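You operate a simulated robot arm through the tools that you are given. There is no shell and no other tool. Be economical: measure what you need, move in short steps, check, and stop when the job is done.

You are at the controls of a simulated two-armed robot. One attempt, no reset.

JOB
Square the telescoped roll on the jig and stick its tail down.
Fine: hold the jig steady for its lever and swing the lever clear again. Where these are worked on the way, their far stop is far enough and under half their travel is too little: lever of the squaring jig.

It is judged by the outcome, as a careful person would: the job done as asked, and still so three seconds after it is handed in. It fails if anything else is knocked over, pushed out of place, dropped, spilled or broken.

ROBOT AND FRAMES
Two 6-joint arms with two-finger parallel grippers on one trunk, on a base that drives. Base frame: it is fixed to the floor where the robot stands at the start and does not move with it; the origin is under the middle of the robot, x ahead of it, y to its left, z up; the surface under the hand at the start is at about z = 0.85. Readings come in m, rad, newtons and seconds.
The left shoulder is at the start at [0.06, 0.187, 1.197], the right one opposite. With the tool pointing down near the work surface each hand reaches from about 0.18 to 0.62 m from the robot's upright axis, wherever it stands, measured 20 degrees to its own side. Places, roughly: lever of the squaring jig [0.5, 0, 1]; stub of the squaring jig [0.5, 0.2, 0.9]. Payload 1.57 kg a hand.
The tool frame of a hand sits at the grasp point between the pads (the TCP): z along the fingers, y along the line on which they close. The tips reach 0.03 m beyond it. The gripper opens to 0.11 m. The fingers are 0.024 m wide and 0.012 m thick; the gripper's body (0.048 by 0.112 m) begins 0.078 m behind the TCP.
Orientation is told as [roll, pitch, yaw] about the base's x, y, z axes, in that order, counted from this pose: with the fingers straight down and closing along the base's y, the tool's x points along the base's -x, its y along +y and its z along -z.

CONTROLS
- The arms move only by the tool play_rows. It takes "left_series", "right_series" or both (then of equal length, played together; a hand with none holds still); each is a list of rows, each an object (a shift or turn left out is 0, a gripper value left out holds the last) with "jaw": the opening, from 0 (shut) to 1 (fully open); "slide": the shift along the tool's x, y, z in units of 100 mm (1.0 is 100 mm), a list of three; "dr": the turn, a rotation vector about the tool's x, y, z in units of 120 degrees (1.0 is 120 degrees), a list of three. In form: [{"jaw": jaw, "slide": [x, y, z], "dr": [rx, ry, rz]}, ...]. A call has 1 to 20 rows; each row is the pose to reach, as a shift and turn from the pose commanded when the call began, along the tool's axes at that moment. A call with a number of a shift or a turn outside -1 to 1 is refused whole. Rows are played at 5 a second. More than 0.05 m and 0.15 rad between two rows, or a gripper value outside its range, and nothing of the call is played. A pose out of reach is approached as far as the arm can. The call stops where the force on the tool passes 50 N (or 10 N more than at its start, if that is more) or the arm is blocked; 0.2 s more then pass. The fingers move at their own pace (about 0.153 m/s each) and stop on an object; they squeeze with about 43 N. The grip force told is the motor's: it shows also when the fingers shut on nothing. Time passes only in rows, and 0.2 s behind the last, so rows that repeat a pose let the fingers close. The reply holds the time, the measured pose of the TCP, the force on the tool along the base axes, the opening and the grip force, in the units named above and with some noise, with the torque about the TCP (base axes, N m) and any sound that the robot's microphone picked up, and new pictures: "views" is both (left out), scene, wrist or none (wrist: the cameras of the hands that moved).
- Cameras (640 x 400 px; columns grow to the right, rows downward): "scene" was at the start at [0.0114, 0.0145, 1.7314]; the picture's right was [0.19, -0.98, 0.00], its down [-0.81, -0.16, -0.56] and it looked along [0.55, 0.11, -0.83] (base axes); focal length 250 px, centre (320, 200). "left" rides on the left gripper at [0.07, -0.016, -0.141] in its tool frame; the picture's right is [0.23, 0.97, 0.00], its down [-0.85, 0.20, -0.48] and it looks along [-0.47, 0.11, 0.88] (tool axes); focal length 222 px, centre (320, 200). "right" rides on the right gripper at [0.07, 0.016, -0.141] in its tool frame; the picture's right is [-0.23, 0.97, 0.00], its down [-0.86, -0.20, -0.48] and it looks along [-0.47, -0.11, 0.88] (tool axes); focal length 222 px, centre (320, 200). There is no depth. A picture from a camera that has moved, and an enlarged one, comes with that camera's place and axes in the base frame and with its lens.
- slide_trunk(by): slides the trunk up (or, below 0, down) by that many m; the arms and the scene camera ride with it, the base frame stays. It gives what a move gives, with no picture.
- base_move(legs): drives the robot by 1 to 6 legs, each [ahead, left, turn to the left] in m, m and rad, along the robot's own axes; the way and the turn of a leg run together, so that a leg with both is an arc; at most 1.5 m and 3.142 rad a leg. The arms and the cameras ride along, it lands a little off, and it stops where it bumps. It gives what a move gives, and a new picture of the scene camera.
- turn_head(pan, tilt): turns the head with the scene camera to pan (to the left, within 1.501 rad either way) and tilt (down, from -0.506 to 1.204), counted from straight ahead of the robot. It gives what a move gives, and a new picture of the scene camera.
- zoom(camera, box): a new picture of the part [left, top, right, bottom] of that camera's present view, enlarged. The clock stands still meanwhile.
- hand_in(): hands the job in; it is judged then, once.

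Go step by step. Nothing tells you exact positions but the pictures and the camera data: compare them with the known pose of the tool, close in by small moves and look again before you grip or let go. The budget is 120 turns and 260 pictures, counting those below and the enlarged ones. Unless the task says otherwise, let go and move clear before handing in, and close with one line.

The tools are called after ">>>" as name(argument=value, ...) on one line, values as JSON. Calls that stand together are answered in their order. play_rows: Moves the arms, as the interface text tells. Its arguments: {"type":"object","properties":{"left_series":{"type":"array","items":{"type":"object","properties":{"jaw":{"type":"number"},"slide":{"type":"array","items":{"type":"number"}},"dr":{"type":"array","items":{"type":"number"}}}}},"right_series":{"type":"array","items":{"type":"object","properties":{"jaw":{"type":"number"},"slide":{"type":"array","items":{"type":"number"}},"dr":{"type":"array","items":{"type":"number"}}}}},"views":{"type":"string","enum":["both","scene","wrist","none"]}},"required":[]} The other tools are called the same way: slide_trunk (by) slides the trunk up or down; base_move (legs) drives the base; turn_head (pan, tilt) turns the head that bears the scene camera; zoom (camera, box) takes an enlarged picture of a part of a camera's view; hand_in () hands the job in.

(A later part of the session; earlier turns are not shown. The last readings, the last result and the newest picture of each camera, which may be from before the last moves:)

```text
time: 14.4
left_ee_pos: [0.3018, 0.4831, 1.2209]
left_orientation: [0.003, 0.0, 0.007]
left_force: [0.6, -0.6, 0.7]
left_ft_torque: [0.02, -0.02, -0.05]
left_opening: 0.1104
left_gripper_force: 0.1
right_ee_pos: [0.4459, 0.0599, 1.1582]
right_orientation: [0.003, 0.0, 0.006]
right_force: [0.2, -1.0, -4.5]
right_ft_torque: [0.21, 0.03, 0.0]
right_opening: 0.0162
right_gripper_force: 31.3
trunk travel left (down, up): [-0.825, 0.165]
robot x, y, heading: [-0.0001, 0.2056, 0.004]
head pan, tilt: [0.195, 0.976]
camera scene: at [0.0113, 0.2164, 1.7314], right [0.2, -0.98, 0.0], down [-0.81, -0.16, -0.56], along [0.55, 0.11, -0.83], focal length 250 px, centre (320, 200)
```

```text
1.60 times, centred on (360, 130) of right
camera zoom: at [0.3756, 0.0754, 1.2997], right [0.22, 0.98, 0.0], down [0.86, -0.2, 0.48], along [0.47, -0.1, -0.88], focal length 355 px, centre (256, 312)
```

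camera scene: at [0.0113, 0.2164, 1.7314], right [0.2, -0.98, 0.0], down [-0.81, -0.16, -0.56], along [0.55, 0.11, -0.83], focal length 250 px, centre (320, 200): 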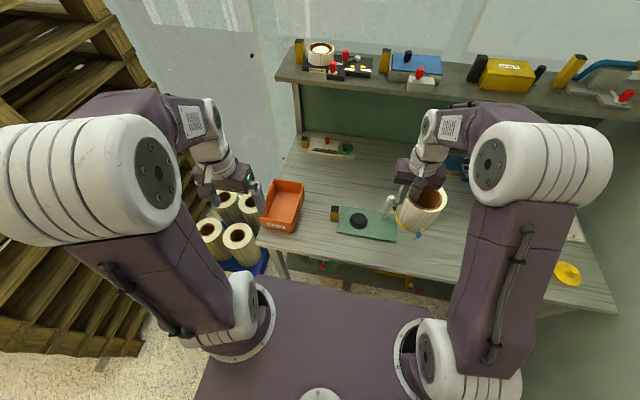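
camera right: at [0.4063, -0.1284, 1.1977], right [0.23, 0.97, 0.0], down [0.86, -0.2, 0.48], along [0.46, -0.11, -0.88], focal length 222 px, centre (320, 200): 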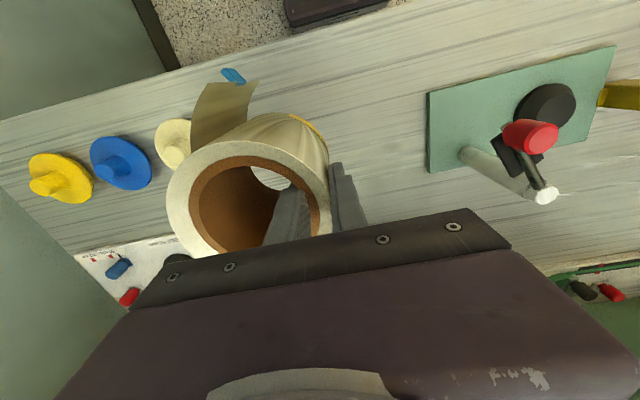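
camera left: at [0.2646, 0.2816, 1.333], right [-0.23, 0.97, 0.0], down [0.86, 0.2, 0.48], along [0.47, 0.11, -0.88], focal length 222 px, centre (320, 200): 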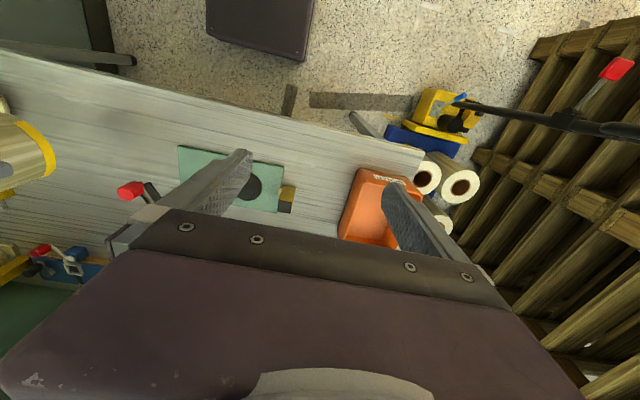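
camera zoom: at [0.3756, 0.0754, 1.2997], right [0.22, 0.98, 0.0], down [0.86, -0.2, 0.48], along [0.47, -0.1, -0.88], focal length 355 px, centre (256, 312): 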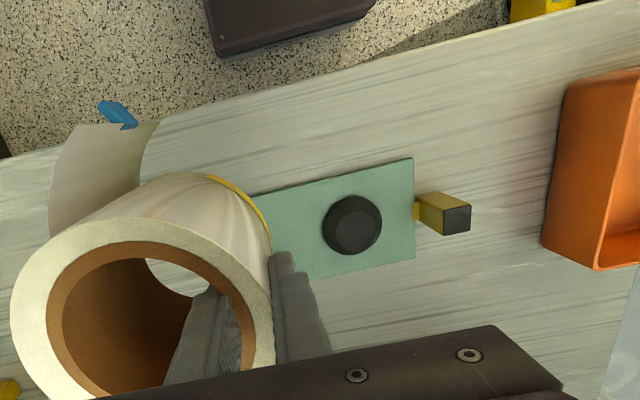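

The boss is at about (0.515, 0.165). I'll carry the roll over the front of the lever, staying high, to a point above the boss.

>>> play_rows(right_series=[{"slide": [0.0, 0.3, -0.1]}, {"slide": [0.0, 0.6, -0.1]}, {"slide": [0.0, 0.9, -0.1]}, {"slide": [0.0, 1.0, -0.1]}], views="none")

>>> play_rows(right_series=[{"slide": [-0.3, 0.3, 0]}, {"slide": [-0.55, 0.5, 0]}, {"slide": [-0.7, 0.5, 0]}, {"slide": [-0.7, 0.5, 0]}], views="both")

>>> zoom(camera="scene", box=[300, 160, 440, 260])

>>> zoom(camera="right", box=[130, 60, 410, 240])

```text
time: 15.4
left_ee_pos: [0.302, 0.4876, 1.2202]
left_orientation: [0.001, 0.0, 0.006]
left_force: [-0.1, 0.2, -0.2]
left_ft_torque: [0.0, -0.01, 0.04]
left_opening: 0.11
left_gripper_force: 0.0
right_ee_pos: [0.445, 0.1646, 1.1693]
right_orientation: [0.0, 0.0, 0.007]
right_force: [-0.9, 0.4, -5.0]
right_ft_torque: [0.22, 0.0, 0.0]
right_opening: 0.0161
right_gripper_force: 32.0
trunk travel left (down, up): [-0.825, 0.165]
robot x, y, heading: [-0.002, 0.2058, 0.001]
head pan, tilt: [0.195, 0.976]
```

```text
time: 16.4
left_ee_pos: [0.3015, 0.487, 1.2191]
left_orientation: [0.001, 0.001, 0.005]
left_force: [0.6, 0.0, 1.0]
left_ft_torque: [-0.01, 0.0, 0.01]
left_opening: 0.1098
left_gripper_force: 0.1
right_ee_pos: [0.5143, 0.214, 1.1675]
right_orientation: [0.001, 0.002, 0.007]
right_force: [0.0, 0.4, -4.7]
right_ft_torque: [0.27, -0.02, 0.03]
right_opening: 0.0161
right_gripper_force: 31.6
trunk travel left (down, up): [-0.825, 0.165]
robot x, y, heading: [-0.0001, 0.2081, 0.003]
head pan, tilt: [0.195, 0.976]
camera scene: at [0.0112, 0.2214, 1.7313], right [0.2, -0.98, 0.0], down [-0.81, -0.17, -0.56], along [0.55, 0.11, -0.83], focal length 250 px, centre (320, 200)
camera right: at [0.4439, 0.2291, 1.3081], right [0.22, 0.98, 0.0], down [0.86, -0.19, 0.48], along [0.47, -0.11, -0.88], focal length 222 px, centre (320, 200)
```

scene: 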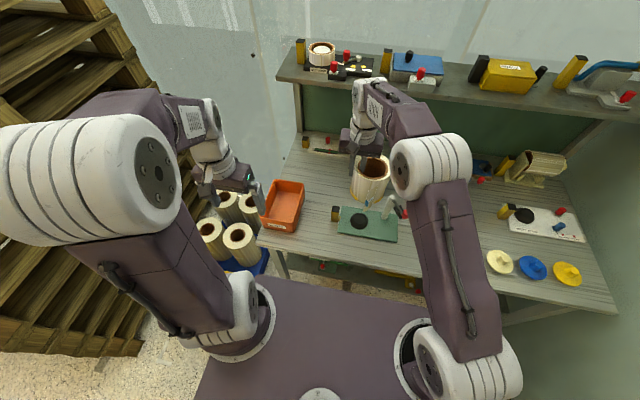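
right: 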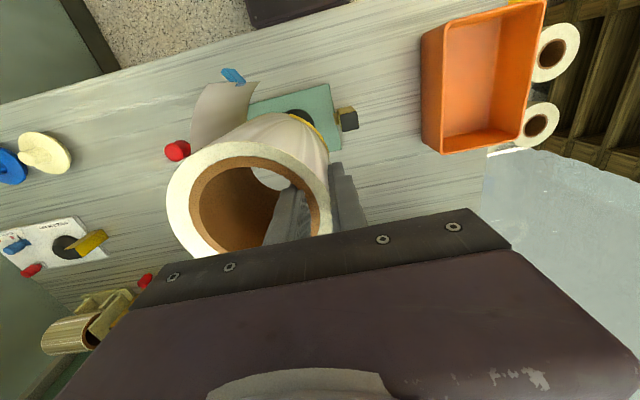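

```text
4.00 times, centred on (370, 210) of scene
camera zoom: at [0.0112, 0.2214, 1.7313], right [0.2, -0.98, 0.0], down [-0.81, -0.17, -0.56], along [0.55, 0.11, -0.83], focal length 999 px, centre (120, 160)
```

zoom: 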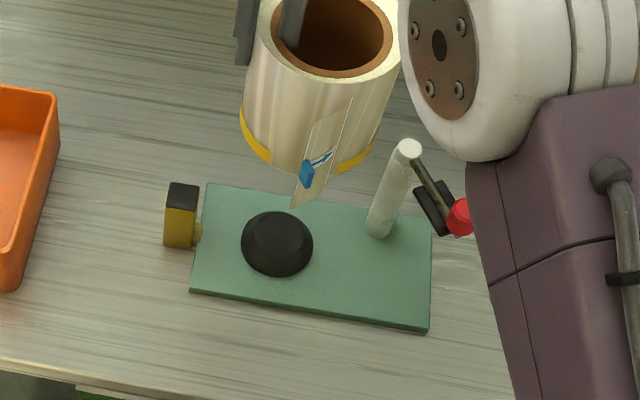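

```text
2.22 times, centred on (270, 150) of right
camera zoom: at [0.4439, 0.2291, 1.3081], right [0.22, 0.98, 0.0], down [0.86, -0.19, 0.48], along [0.47, -0.11, -0.88], focal length 494 px, centre (431, 311)
```

zoom: 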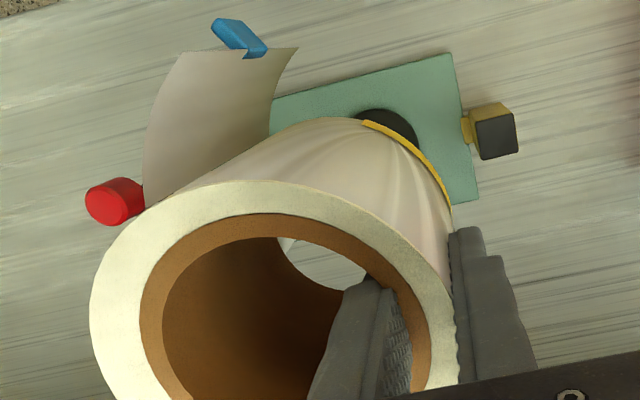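

The roll centre sits at TCP +(0.002, -0.045), so I'll aim the TCP at (0.5125, 0.211) and lower partway before checking again.

>>> play_rows(right_series=[{"slide": [0.02, -0.03, 0.3]}, {"slide": [0.02, -0.03, 0.6]}, {"slide": [0.02, -0.03, 0.9]}, {"slide": [0.02, -0.03, 1.0]}, {"slide": [0.02, -0.03, 1.0]}], views="both")

>>> zoom(camera="scene", box=[300, 160, 440, 260])

>>> zoom(camera="right", box=[130, 60, 410, 240])

>>> zoom(camera="left", box=[0, 80, 280, 240])

```text
time: 17.6
left_ee_pos: [0.3014, 0.4878, 1.2205]
left_orientation: [0.002, 0.001, 0.004]
left_force: [-0.1, 0.3, 0.0]
left_ft_torque: [-0.03, 0.04, -0.01]
left_opening: 0.1098
left_gripper_force: 0.0
right_ee_pos: [0.5111, 0.2119, 1.0693]
right_orientation: [0.0, 0.0, 0.007]
right_force: [-0.2, 0.2, -5.3]
right_ft_torque: [0.25, 0.0, 0.0]
right_opening: 0.0162
right_gripper_force: 31.7
trunk travel left (down, up): [-0.825, 0.165]
robot x, y, heading: [-0.0015, 0.2057, 0.002]
head pan, tilt: [0.195, 0.976]
camera scene: at [0.0113, 0.2213, 1.7313], right [0.2, -0.98, 0.0], down [-0.81, -0.17, -0.56], along [0.55, 0.11, -0.83], focal length 250 px, centre (320, 200)
camera right: at [0.4419, 0.2279, 1.2102], right [0.22, 0.98, 0.0], down [0.86, -0.19, 0.48], along [0.47, -0.11, -0.88], focal length 222 px, centre (320, 200)
```

scene: 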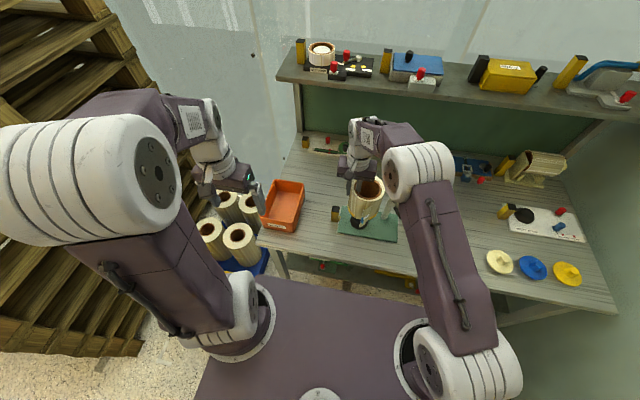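
right: 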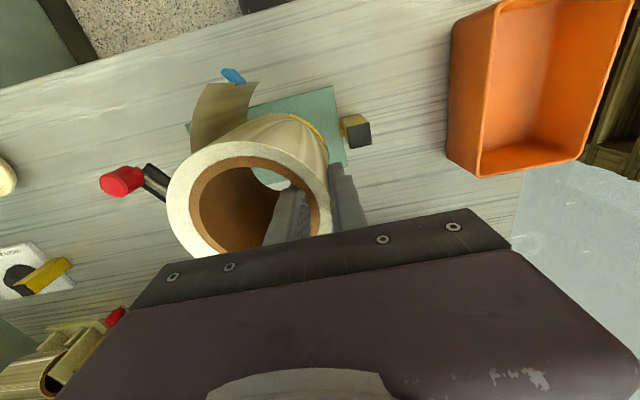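

```text
4.00 times, centred on (370, 210) of scene
camera zoom: at [0.0113, 0.2213, 1.7313], right [0.2, -0.98, 0.0], down [-0.81, -0.17, -0.56], along [0.55, 0.11, -0.83], focal length 999 px, centre (120, 160)
```

zoom: 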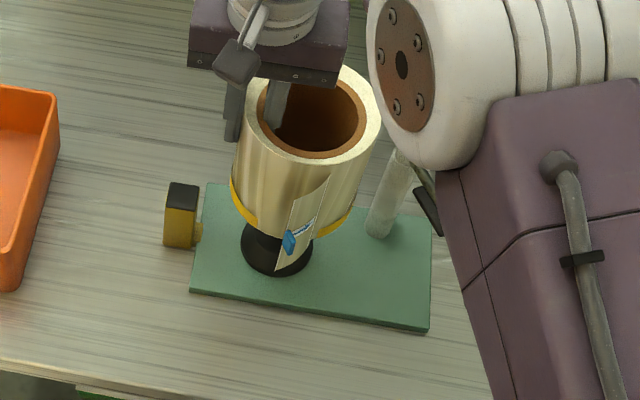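

```text
2.22 times, centred on (270, 150) of right
camera zoom: at [0.4419, 0.2279, 1.2102], right [0.22, 0.98, 0.0], down [0.86, -0.19, 0.48], along [0.47, -0.11, -0.88], focal length 494 px, centre (431, 311)
```

zoom: 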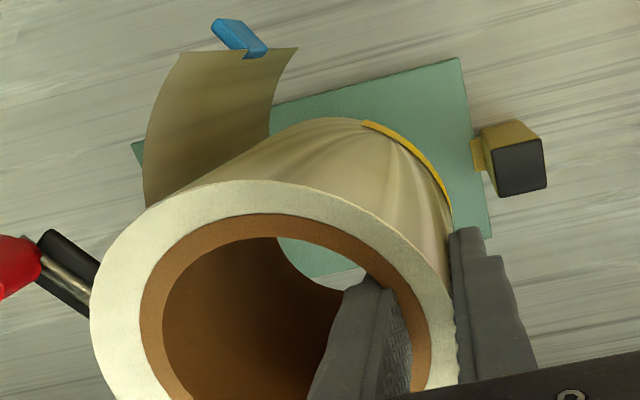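

```text
2.29 times, centred on (140, 160) of left
camera zoom: at [0.2312, 0.4705, 1.3618], right [-0.23, 0.97, 0.0], down [0.85, 0.2, 0.48], along [0.47, 0.11, -0.88], focal length 508 px, centre (731, 291)
```

zoom: 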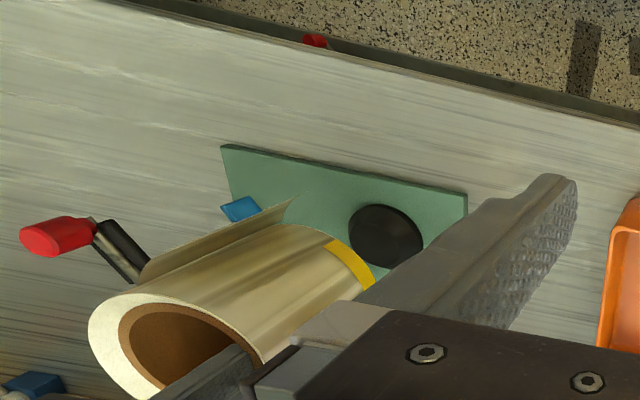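

It's aligned with the boss in both views. I'll lower onto the boss in small steps while watching the force.

>>> play_rows(right_series=[{"slide": [0, 0, 0.25]}, {"slide": [0, 0, 0.5]}, {"slide": [0, 0, 0.65]}, {"slide": [0, 0, 0.75]}, {"slide": [0, 0, 0.82]}], views="both")

>>> zoom(camera="scene", box=[300, 160, 440, 260])

```text
time: 18.8
left_ee_pos: [0.3014, 0.4863, 1.2197]
left_orientation: [0.0, 0.0, 0.006]
left_force: [-0.6, -0.5, 0.0]
left_ft_torque: [0.04, -0.02, 0.01]
left_opening: 0.1097
left_gripper_force: 0.1
right_ee_pos: [0.5108, 0.2095, 0.9876]
right_orientation: [-0.001, -0.001, 0.008]
right_force: [-0.5, 0.4, -4.6]
right_ft_torque: [0.24, 0.01, 0.0]
right_opening: 0.0159
right_gripper_force: 31.6
trunk travel left (down, up): [-0.825, 0.165]
robot x, y, heading: [-0.0003, 0.2068, 0.001]
head pan, tilt: [0.195, 0.976]
camera scene: at [0.0118, 0.2213, 1.7313], right [0.2, -0.98, 0.0], down [-0.81, -0.17, -0.56], along [0.55, 0.11, -0.83], focal length 250 px, centre (320, 200)
camera right: at [0.4417, 0.2255, 1.1284], right [0.22, 0.98, 0.0], down [0.86, -0.19, 0.48], along [0.47, -0.11, -0.88], focal length 222 px, centre (320, 200)
```

scene: 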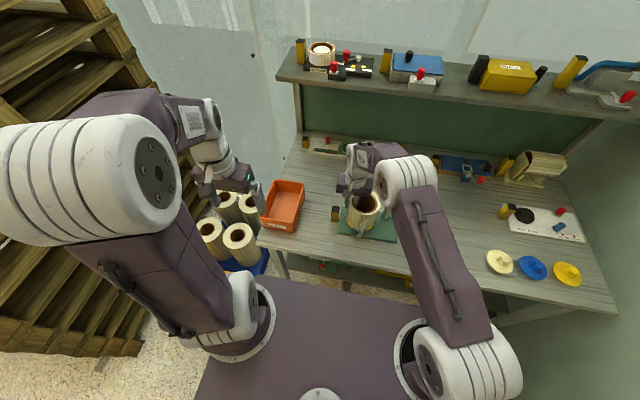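
right: 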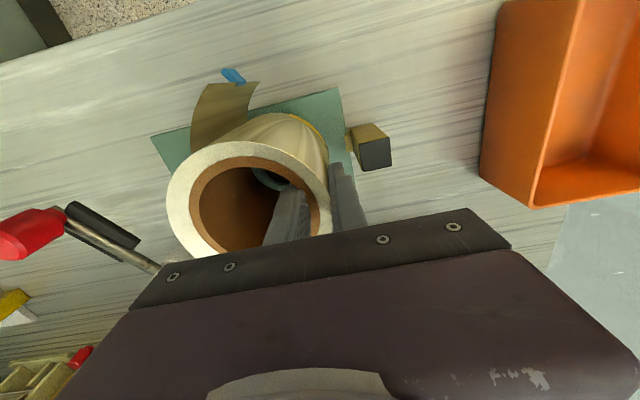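

```text
4.00 times, centred on (370, 210) of scene
camera zoom: at [0.0118, 0.2213, 1.7313], right [0.2, -0.98, 0.0], down [-0.81, -0.17, -0.56], along [0.55, 0.11, -0.83], focal length 999 px, centre (120, 160)
```

zoom: 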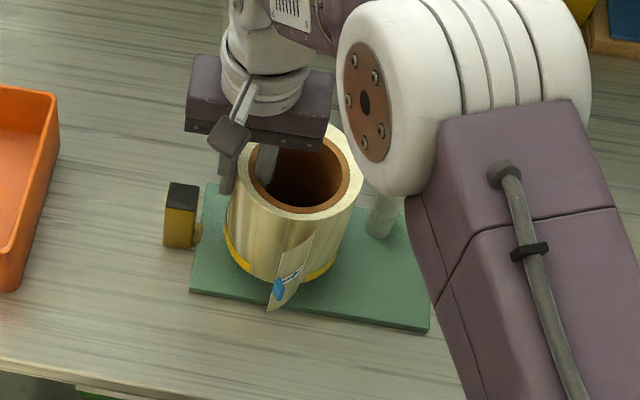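

There's no contact yet. I'll go down the last 20 mm or so.

>>> play_rows(right_series=[{"slide": [0, 0, 0.05]}, {"slide": [0, 0, 0.1]}, {"slide": [0, 0, 0.14]}, {"slide": [0, 0, 0.17]}], views="none")

>>> zoom(camera="right", box=[130, 60, 410, 240])

```text
time: 19.8
left_ee_pos: [0.3012, 0.487, 1.2204]
left_orientation: [0.002, 0.0, 0.005]
left_force: [0.7, 0.1, -0.5]
left_ft_torque: [0.01, -0.03, 0.02]
left_opening: 0.1099
left_gripper_force: 0.0
right_ee_pos: [0.513, 0.2106, 0.97]
right_orientation: [0.001, 0.002, 0.005]
right_force: [-0.1, -0.1, -4.3]
right_ft_torque: [0.29, 0.02, -0.05]
right_opening: 0.0156
right_gripper_force: 31.5
trunk travel left (down, up): [-0.825, 0.165]
robot x, y, heading: [-0.0059, 0.2072, 0.004]
head pan, tilt: [0.195, 0.976]
```

```text
2.22 times, centred on (270, 150) of right
camera zoom: at [0.4428, 0.2265, 1.1105], right [0.22, 0.98, 0.0], down [0.86, -0.19, 0.48], along [0.47, -0.11, -0.88], focal length 494 px, centre (431, 311)
```

zoom: 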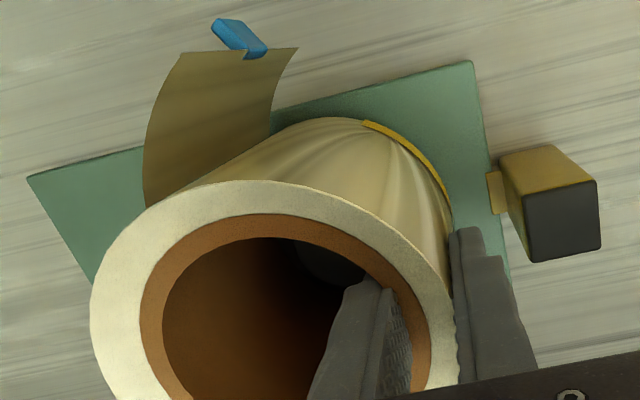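

>>> play_rows(right_series=[{"slide": [0, 0, 0.03]}, {"slide": [0, 0, 0.05]}, {"slide": [0, 0, 0.07]}], views="scene")

>>> zoom(camera="scene", box=[300, 160, 440, 260])

```text
time: 20.6
left_ee_pos: [0.2983, 0.4878, 1.2209]
left_orientation: [0.002, -0.001, 0.005]
left_force: [0.0, 0.0, 0.6]
left_ft_torque: [0.01, -0.03, 0.0]
left_opening: 0.11
left_gripper_force: 0.0
right_ee_pos: [0.5131, 0.2126, 0.9652]
right_orientation: [0.0, -0.005, 0.007]
right_force: [1.0, -2.7, 19.6]
right_ft_torque: [-0.85, -0.2, -0.15]
right_opening: 0.0159
right_gripper_force: 31.4
trunk travel left (down, up): [-0.825, 0.165]
robot x, y, heading: [-0.0002, 0.2102, 0.003]
head pan, tilt: [0.195, 0.976]
camera scene: at [0.0077, 0.2211, 1.7316], right [0.2, -0.98, 0.0], down [-0.81, -0.17, -0.56], along [0.55, 0.11, -0.83], focal length 250 px, centre (320, 200)
```

scene: 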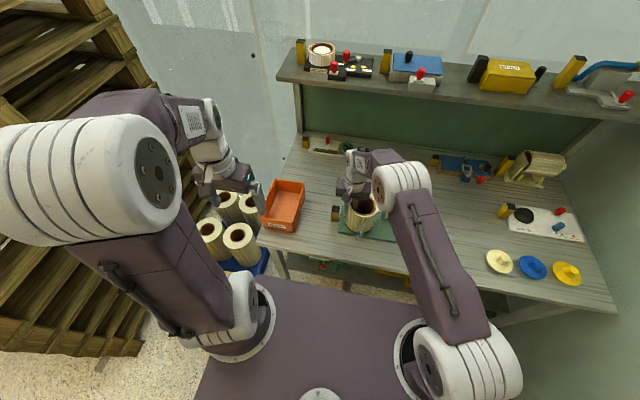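

```text
4.00 times, centred on (370, 210) of scene
camera zoom: at [0.0077, 0.2211, 1.7316], right [0.2, -0.98, 0.0], down [-0.81, -0.17, -0.56], along [0.55, 0.11, -0.83], focal length 999 px, centre (120, 160)
```

zoom: 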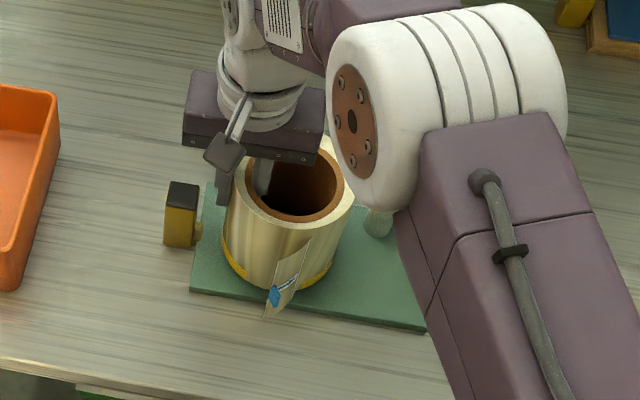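

Contact came where I expected the plate, with the force rising to 20 N, so it's seated. I'll ease off, open the jaw and look.

>>> play_rows(right_series=[{"slide": [0, 0, -0.03]}, {"slide": [0, 0, -0.03], "jaw": 0.25}, {"slide": [0, 0, -0.03], "jaw": 0.42}, {"slide": [0, 0, -0.03], "jaw": 0.42}], views="none")

>>> zoom(camera="right", box=[130, 60, 410, 240])

```text
time: 21.6
left_ee_pos: [0.3014, 0.487, 1.2202]
left_orientation: [-0.001, 0.001, 0.005]
left_force: [0.1, -0.5, 0.0]
left_ft_torque: [0.01, 0.04, 0.01]
left_opening: 0.1101
left_gripper_force: 0.0
right_ee_pos: [0.5119, 0.2116, 0.9646]
right_orientation: [0.0, 0.001, 0.005]
right_force: [0.7, -0.1, -0.2]
right_ft_torque: [-0.03, -0.01, -0.03]
right_opening: 0.0462
right_gripper_force: 0.1
trunk travel left (down, up): [-0.825, 0.165]
robot x, y, heading: [0.0017, 0.2063, 0.006]
head pan, tilt: [0.195, 0.976]
```

```text
2.22 times, centred on (270, 150) of right
camera zoom: at [0.4427, 0.2268, 1.1058], right [0.22, 0.98, 0.0], down [0.86, -0.19, 0.48], along [0.47, -0.11, -0.88], focal length 494 px, centre (431, 311)
```

zoom: 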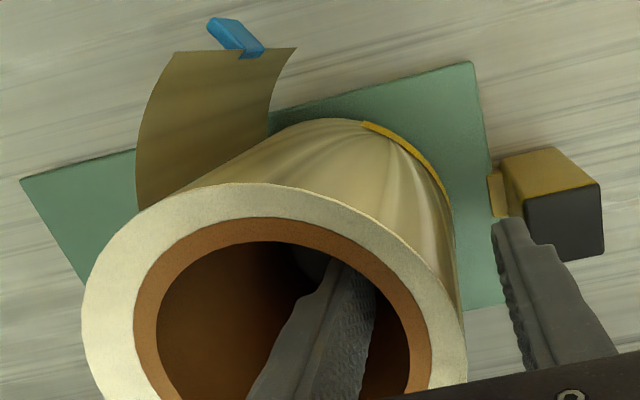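

It's released cleanly. I'll retreat straight up.

>>> play_rows(right_series=[{"slide": [0, 0, -0.2]}, {"slide": [0, 0, -0.5]}, {"slide": [0, 0, -0.9]}, {"slide": [0, 0, -1.0]}], views="none")

>>> play_rows(right_series=[{"slide": [0, -0.3, -0.3]}, {"slide": [0.2, -0.7, -0.5]}, {"slide": [0.4, -1.0, -0.5]}, {"slide": [0.5, -1.0, -0.5]}], views="both")

>>> zoom(camera="scene", box=[300, 160, 440, 260])

>>> zoom(camera="left", box=[0, 80, 280, 240])

```text
time: 22.6
left_ee_pos: [0.3007, 0.486, 1.2208]
left_orientation: [0.001, 0.0, 0.004]
left_force: [0.2, 0.1, -0.6]
left_ft_torque: [-0.02, 0.01, 0.01]
left_opening: 0.1101
left_gripper_force: 0.1
right_ee_pos: [0.5125, 0.2104, 1.0657]
right_orientation: [0.001, 0.0, 0.007]
right_force: [-0.3, 0.4, -0.6]
right_ft_torque: [0.0, -0.06, 0.02]
right_opening: 0.0463
right_gripper_force: 0.0
trunk travel left (down, up): [-0.825, 0.165]
robot x, y, heading: [-0.0025, 0.2081, 0.004]
head pan, tilt: [0.195, 0.976]
```

```text
time: 23.6
left_ee_pos: [0.3016, 0.4874, 1.2206]
left_orientation: [0.0, 0.001, 0.006]
left_force: [0.5, 0.5, -0.3]
left_ft_torque: [-0.02, 0.01, 0.02]
left_opening: 0.1099
left_gripper_force: 0.0
right_ee_pos: [0.463, 0.1102, 1.1181]
right_orientation: [0.0, 0.0, 0.006]
right_force: [-0.5, 0.2, 0.1]
right_ft_torque: [0.02, -0.03, 0.01]
right_opening: 0.0459
right_gripper_force: 0.1
trunk travel left (down, up): [-0.825, 0.165]
robot x, y, heading: [0.0006, 0.2045, 0.008]
head pan, tilt: [0.195, 0.976]
camera scene: at [0.0105, 0.2221, 1.7313], right [0.2, -0.98, 0.0], down [-0.81, -0.17, -0.56], along [0.55, 0.11, -0.83], focal length 250 px, centre (320, 200)
camera right: at [0.3936, 0.1263, 1.2581], right [0.22, 0.98, 0.0], down [0.86, -0.19, 0.48], along [0.47, -0.11, -0.88], focal length 222 px, centre (320, 200)
```

scene: 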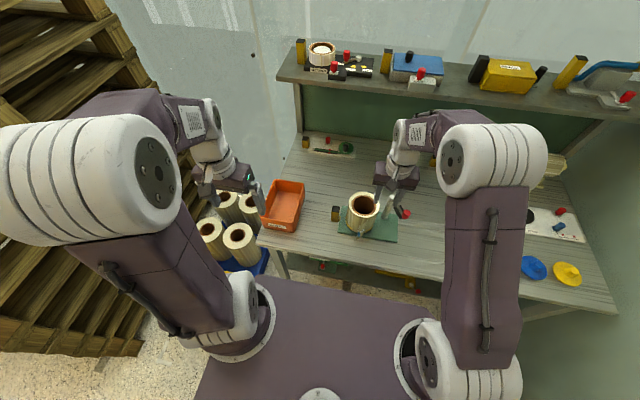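
right: 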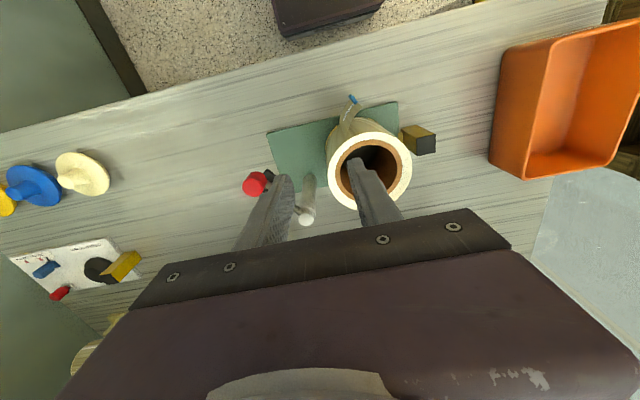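

```text
4.00 times, centred on (370, 210) of scene
camera zoom: at [0.0105, 0.2221, 1.7313], right [0.2, -0.98, 0.0], down [-0.81, -0.17, -0.56], along [0.55, 0.11, -0.83], focal length 999 px, centre (120, 160)
```

zoom: 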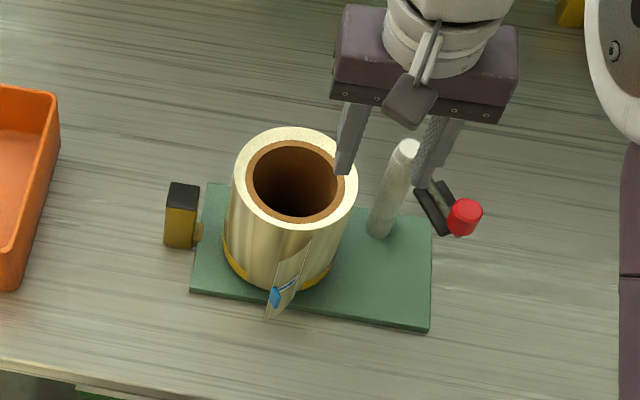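

```text
2.29 times, centred on (140, 160) of left
camera zoom: at [0.2306, 0.4711, 1.3618], right [-0.23, 0.97, 0.0], down [0.85, 0.2, 0.48], along [0.47, 0.11, -0.88], focal length 508 px, centre (731, 291)
```

zoom: 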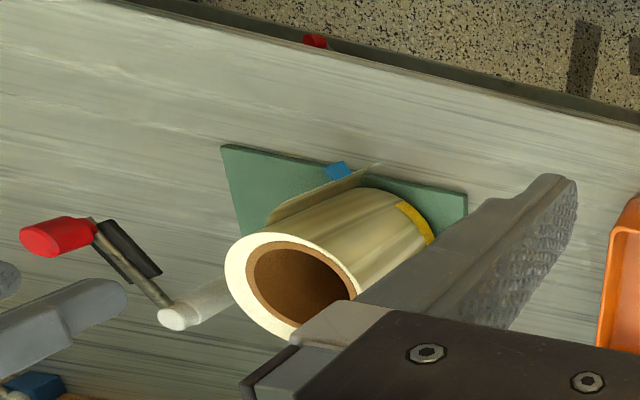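

The roll is seated on the jig. Next I'll turn the left hand 90° so it can grip the stub at about (0.503, 0.26, top 0.93) along x without its body touching the roll, approaching high first.

>>> play_rows(left_series=[{"slide": [-0.1, -0.1, 0], "dr": [0, 0, 0.07]}, {"slide": [-0.2, -0.2, 0], "dr": [0, 0, 0.14]}, {"slide": [-0.3, -0.3, 0], "dr": [0, 0, 0.21]}, {"slide": [-0.4, -0.4, 0], "dr": [0, 0, 0.28]}, {"slide": [-0.5, -0.5, 0], "dr": [0, 0, 0.35]}, {"slide": [-0.6, -0.6, 0], "dr": [0, 0, 0.42]}, {"slide": [-0.7, -0.7, 0.1], "dr": [0, 0, 0.49]}, {"slide": [-0.8, -0.8, 0.2], "dr": [0, 0, 0.56]}, {"slide": [-0.9, -0.9, 0.3], "dr": [0, 0, 0.63]}, {"slide": [-1.0, -1.0, 0.4], "dr": [0, 0, 0.7]}, {"slide": [-1.0, -1.0, 0.4], "dr": [0, 0, 0.75]}, {"slide": [-1.0, -1.0, 0.4], "dr": [0, 0, 0.75]}], views="both")

>>> zoom(camera="left", box=[180, 60, 480, 230])

```text
time: 26.2
left_ee_pos: [0.4017, 0.3857, 1.1785]
left_orientation: [-0.002, 0.0, -1.568]
left_force: [-0.6, 0.7, -1.0]
left_ft_torque: [-0.01, 0.04, 0.02]
left_opening: 0.1099
left_gripper_force: 0.1
right_ee_pos: [0.4628, 0.1105, 1.1175]
right_orientation: [-0.001, 0.002, 0.007]
right_force: [-0.3, 0.1, -1.2]
right_ft_torque: [-0.01, 0.03, 0.02]
right_opening: 0.0462
right_gripper_force: 0.0
trunk travel left (down, up): [-0.825, 0.165]
robot x, y, heading: [-0.0037, 0.2066, 0.005]
head pan, tilt: [0.195, 0.976]
camera scene: at [0.0103, 0.2214, 1.7314], right [0.2, -0.98, 0.0], down [-0.81, -0.17, -0.56], along [0.55, 0.11, -0.83], focal length 250 px, centre (320, 200)
camera left: at [0.3844, 0.4562, 1.3204], right [0.97, 0.23, 0.0], down [0.2, -0.85, 0.48], along [0.11, -0.46, -0.88], focal length 222 px, centre (320, 200)
```

scene: 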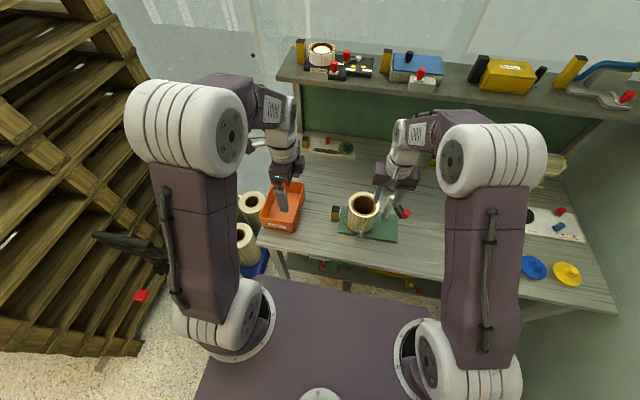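
left: 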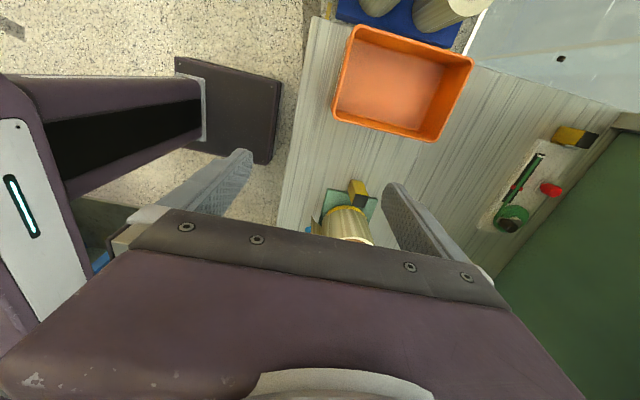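

```text
2.13 times, centred on (330, 145) of left
camera zoom: at [0.3844, 0.4562, 1.3204], right [0.97, 0.23, 0.0], down [0.2, -0.85, 0.48], along [0.11, -0.46, -0.88], focal length 474 px, centre (299, 317)
```

zoom: 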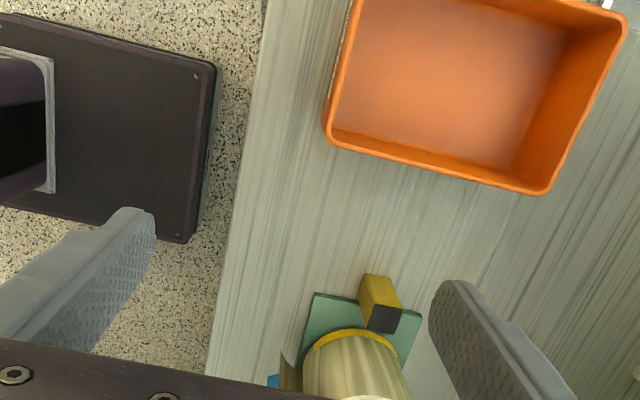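

The left hand turned well, and the stub's top centre is near (0.513, 0.264). I'll bring the left hand over it, high, and shift the right hand a little away.

>>> play_rows(left_series=[{"slide": [-0.25, 0.25, 0]}, {"slide": [-0.5, 0.5, 0]}, {"slide": [-0.75, 0.75, 0]}, {"slide": [-1.0, 0.95, 0]}, {"slide": [-1.0, 1.0, 0.3]}, {"slide": [-1.0, 1.0, 0.3]}], right_series=[{"slide": [0, -0.2, 0]}, {"slide": [0, -0.4, 0]}, {"slide": [0, -0.6, 0]}, {"slide": [0, -0.6, 0]}, {"slide": [0, -0.6, 0]}, {"slide": [0, -0.6, 0]}], views="both")

>>> zoom(camera="left", box=[180, 80, 480, 250])

>>> zoom(camera="scene", box=[300, 160, 440, 260])

>>> zoom(camera="right", box=[240, 60, 520, 220])

```text
time: 27.6
left_ee_pos: [0.5021, 0.2903, 1.1482]
left_orientation: [0.002, -0.001, -1.565]
left_force: [0.1, 0.0, -0.1]
left_ft_torque: [-0.02, 0.02, 0.0]
left_opening: 0.1101
left_gripper_force: 0.0
right_ee_pos: [0.4648, 0.0509, 1.1168]
right_orientation: [0.001, -0.001, 0.007]
right_force: [0.1, -1.0, 0.7]
right_ft_torque: [0.0, -0.05, 0.02]
right_opening: 0.0464
right_gripper_force: 0.1
trunk travel left (down, up): [-0.825, 0.165]
robot x, y, heading: [-0.0019, 0.2064, 0.005]
head pan, tilt: [0.195, 0.976]
camera scene: at [0.0102, 0.2214, 1.7314], right [0.2, -0.98, 0.0], down [-0.81, -0.17, -0.56], along [0.55, 0.11, -0.83], focal length 250 px, centre (320, 200)
camera right: at [0.3941, 0.0656, 1.2582], right [0.22, 0.98, 0.0], down [0.86, -0.19, 0.48], along [0.47, -0.11, -0.88], focal length 222 px, centre (320, 200)
camera left: at [0.4855, 0.3589, 1.2897], right [0.97, 0.23, 0.0], down [0.2, -0.85, 0.48], along [0.11, -0.46, -0.88], focal length 222 px, centre (320, 200)
```

scene: 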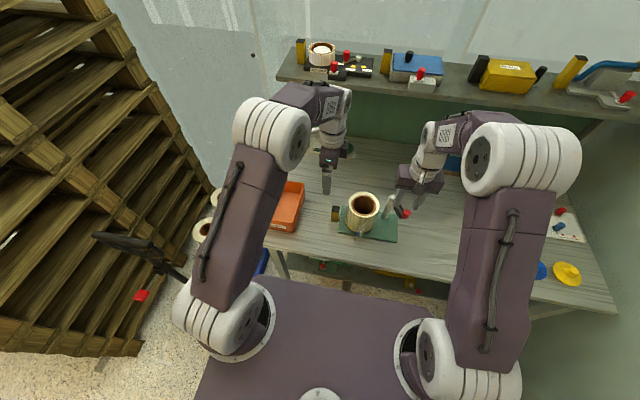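
right: 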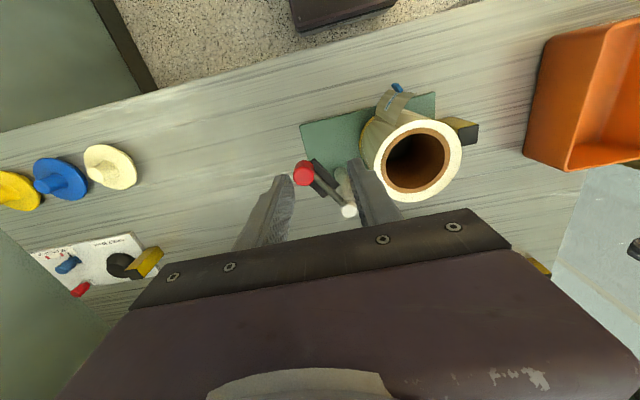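
left: 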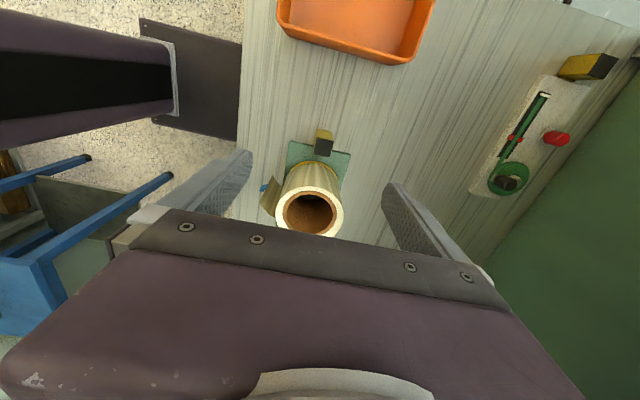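

```text
2.13 times, centred on (330, 165) of left
camera zoom: at [0.4855, 0.3589, 1.2897], right [0.97, 0.23, 0.0], down [0.2, -0.85, 0.48], along [0.11, -0.46, -0.88], focal length 474 px, centre (299, 275)
```

zoom: 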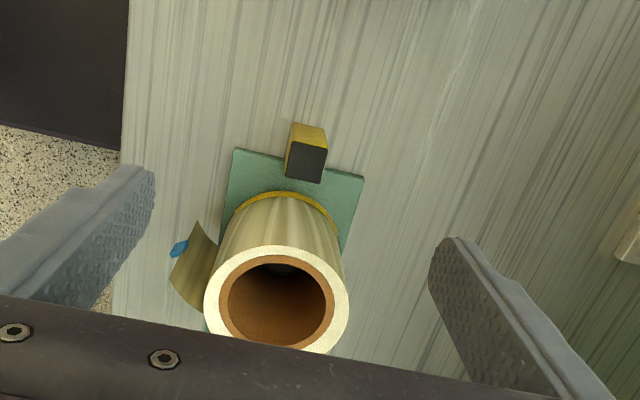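

```text
4.00 times, centred on (370, 210) of scene
camera zoom: at [0.0102, 0.2214, 1.7314], right [0.2, -0.98, 0.0], down [-0.81, -0.17, -0.56], along [0.55, 0.11, -0.83], focal length 999 px, centre (120, 160)
```

zoom: 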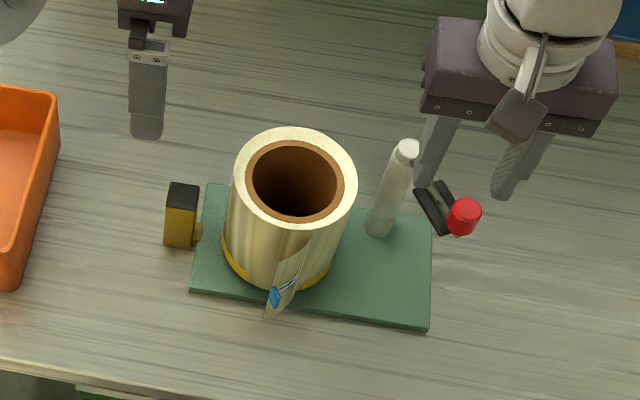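

```text
2.29 times, centred on (380, 140) of right
camera zoom: at [0.3941, 0.0656, 1.2582], right [0.22, 0.98, 0.0], down [0.86, -0.19, 0.48], along [0.47, -0.11, -0.88], focal length 508 px, centre (183, 337)
```

zoom: 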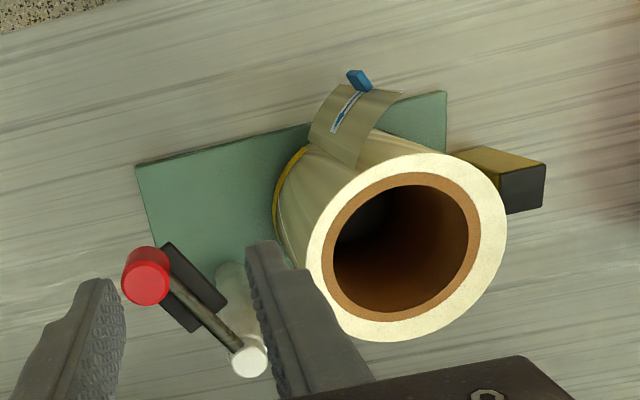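

The stub is confirmed at (0.513, 0.265). I'll align and descend partway.

>>> play_rows(left_series=[{"slide": [-0.1, 0.05, 0.2], "jaw": 0.7}, {"slide": [-0.22, 0.11, 0.5]}, {"slide": [-0.24, 0.11, 0.9]}, {"slide": [-0.24, 0.11, 1.0]}, {"slide": [-0.24, 0.11, 1.0]}], views="none")

>>> play_rows(left_series=[{"slide": [0, 0, 0.3]}, {"slide": [0, 0, 0.6]}, {"slide": [0, 0, 0.8]}], views="both")

>>> zoom(camera="left", box=[200, 80, 440, 240])

>>> zoom(camera="scene", box=[300, 160, 440, 260])

```text
time: 28.8
left_ee_pos: [0.5116, 0.2653, 1.0483]
left_orientation: [0.001, 0.0, -1.565]
left_force: [0.7, 0.4, 0.6]
left_ft_torque: [0.0, 0.0, 0.03]
left_opening: 0.077
left_gripper_force: 0.1
right_ee_pos: [0.4642, 0.0485, 1.1172]
right_orientation: [-0.001, 0.001, 0.008]
right_force: [0.0, -0.9, 0.4]
right_ft_torque: [-0.01, 0.04, -0.03]
right_opening: 0.0462
right_gripper_force: 0.1
trunk travel left (down, up): [-0.825, 0.165]
robot x, y, heading: [-0.0009, 0.2044, 0.002]
head pan, tilt: [0.195, 0.976]
```

```text
time: 29.6
left_ee_pos: [0.5116, 0.2665, 0.9706]
left_orientation: [-0.002, 0.002, -1.567]
left_force: [0.1, 0.4, 1.0]
left_ft_torque: [0.01, -0.02, -0.03]
left_opening: 0.0772
left_gripper_force: 0.1
right_ee_pos: [0.4651, 0.0501, 1.1175]
right_orientation: [0.0, 0.0, 0.007]
right_force: [0.8, 0.2, -0.1]
right_ft_torque: [0.01, -0.03, 0.02]
right_opening: 0.0461
right_gripper_force: 0.1
trunk travel left (down, up): [-0.825, 0.165]
robot x, y, heading: [-0.0015, 0.21, 0.008]
head pan, tilt: [0.195, 0.976]
camera scene: at [0.0108, 0.2212, 1.7314], right [0.2, -0.98, 0.0], down [-0.81, -0.17, -0.56], along [0.55, 0.11, -0.83], focal length 250 px, centre (320, 200)
camera left: at [0.4947, 0.3372, 1.1127], right [0.97, 0.23, 0.0], down [0.2, -0.85, 0.48], along [0.11, -0.46, -0.88], focal length 222 px, centre (320, 200)
```

scene: 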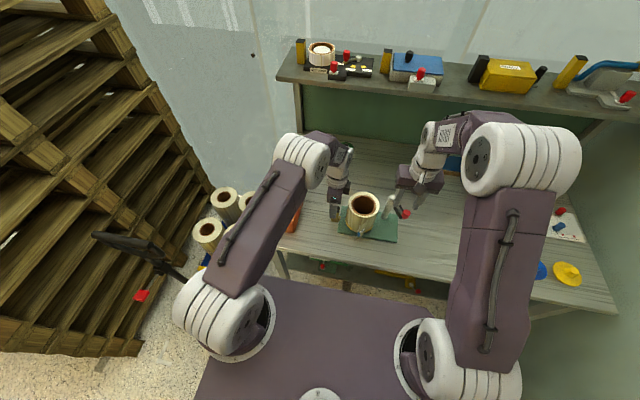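
left: 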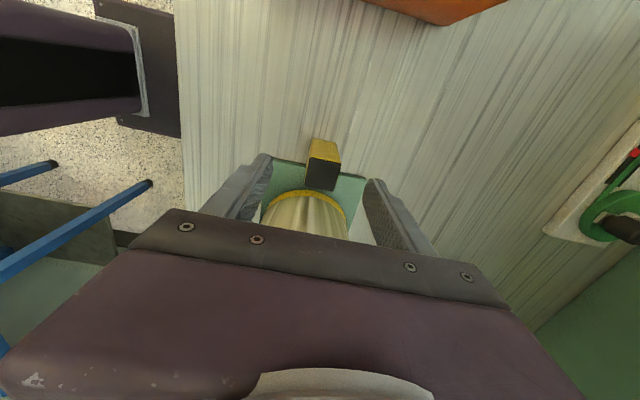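

```text
2.50 times, centred on (320, 160) of left
camera zoom: at [0.4947, 0.3372, 1.1127], right [0.97, 0.23, 0.0], down [0.2, -0.85, 0.48], along [0.11, -0.46, -0.88], focal length 555 px, centre (320, 300)
```

zoom: 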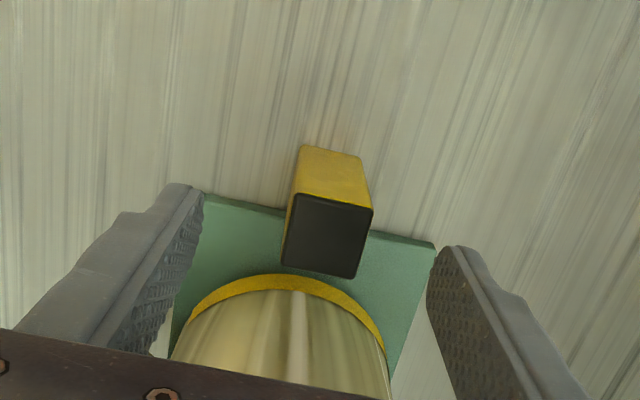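

```text
4.00 times, centred on (370, 210) of scene
camera zoom: at [0.0108, 0.2212, 1.7314], right [0.2, -0.98, 0.0], down [-0.81, -0.17, -0.56], along [0.55, 0.11, -0.83], focal length 999 px, centre (120, 160)
```

zoom: 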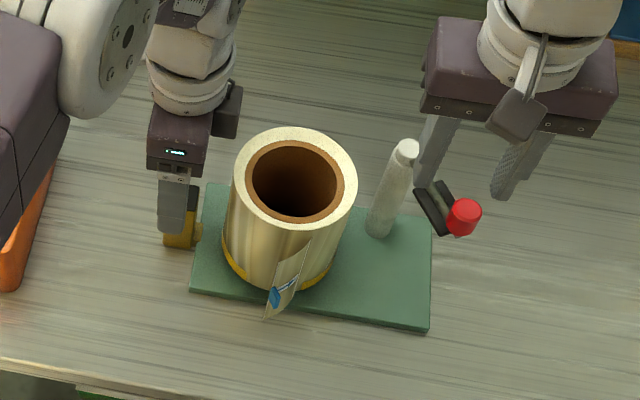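

The stub is centred between the fingers. I'll descend 60 mm and close on it.

>>> play_rows(left_series=[{"slide": [0, 0.02, 0.2]}, {"slide": [0, 0.02, 0.4]}, {"slide": [0, 0.02, 0.6]}, {"slide": [0, 0.02, 0.6], "jaw": 0.35}, {"slide": [0, 0.02, 0.6], "jaw": 0.2}, {"slide": [0, 0.02, 0.6], "jaw": 0.0}, {"slide": [0, 0.02, 0.6], "jaw": 0.0}], views="scene")

>>> zoom(camera="scene", box=[300, 160, 440, 260])

```text
time: 31.2
left_ee_pos: [0.5156, 0.2653, 0.9116]
left_orientation: [0.0, 0.001, -1.567]
left_force: [-0.7, -1.1, -0.7]
left_ft_torque: [-0.1, -0.1, 0.12]
left_opening: 0.0294
left_gripper_force: 39.4
right_ee_pos: [0.4637, 0.0502, 1.1172]
right_orientation: [0.001, 0.0, 0.007]
right_force: [0.0, -0.6, -0.1]
right_ft_torque: [0.08, -0.02, 0.0]
right_opening: 0.0461
right_gripper_force: 0.1
trunk travel left (down, up): [-0.825, 0.165]
robot x, y, heading: [0.0012, 0.2053, 0.009]
head pan, tilt: [0.195, 0.976]
camera scene: at [0.0109, 0.2211, 1.7313], right [0.2, -0.98, 0.0], down [-0.81, -0.17, -0.56], along [0.55, 0.11, -0.83], focal length 250 px, centre (320, 200)
```

scene: 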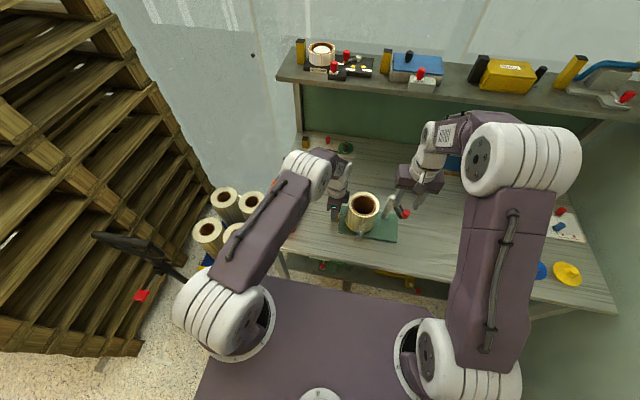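

```text
4.00 times, centred on (370, 210) of scene
camera zoom: at [0.0109, 0.2211, 1.7313], right [0.2, -0.98, 0.0], down [-0.81, -0.17, -0.56], along [0.55, 0.11, -0.83], focal length 999 px, centre (120, 160)
```

zoom: 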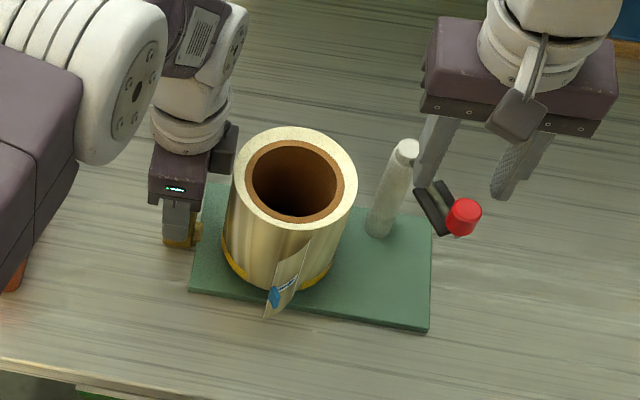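

The stub is held at 29 mm. Next I need the lever knob's exact height and centre, so I'll zoom closely.

>>> zoom(camera="scene", box=[385, 190, 435, 225])

>>> zoom(camera="right", box=[270, 130, 390, 220])

```text
11.43 times, centred on (410, 208) of scene
camera zoom: at [0.0109, 0.2211, 1.7313], right [0.2, -0.98, 0.0], down [-0.81, -0.17, -0.56], along [0.55, 0.11, -0.83], focal length 2855 px, centre (-709, 114)
```

zoom: 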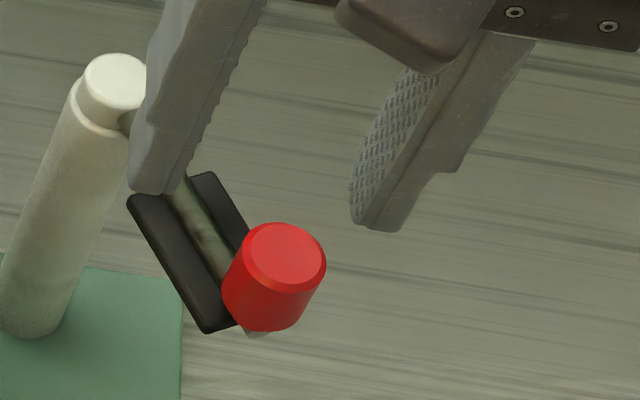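

```text
4.44 times, centred on (330, 175) of right
camera zoom: at [0.3946, 0.0654, 1.258], right [0.22, 0.98, 0.0], down [0.86, -0.19, 0.48], along [0.47, -0.11, -0.88], focal length 987 px, centre (276, 311)
```

zoom: 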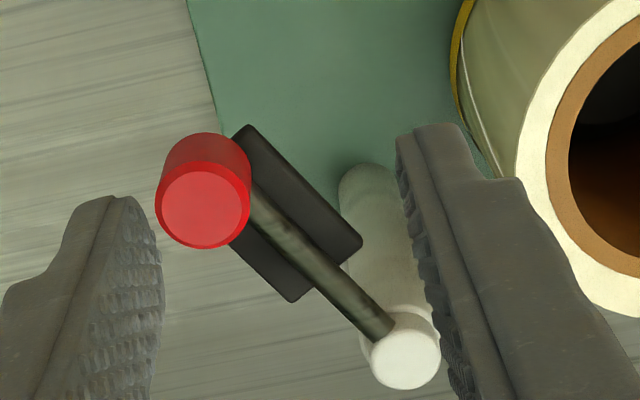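

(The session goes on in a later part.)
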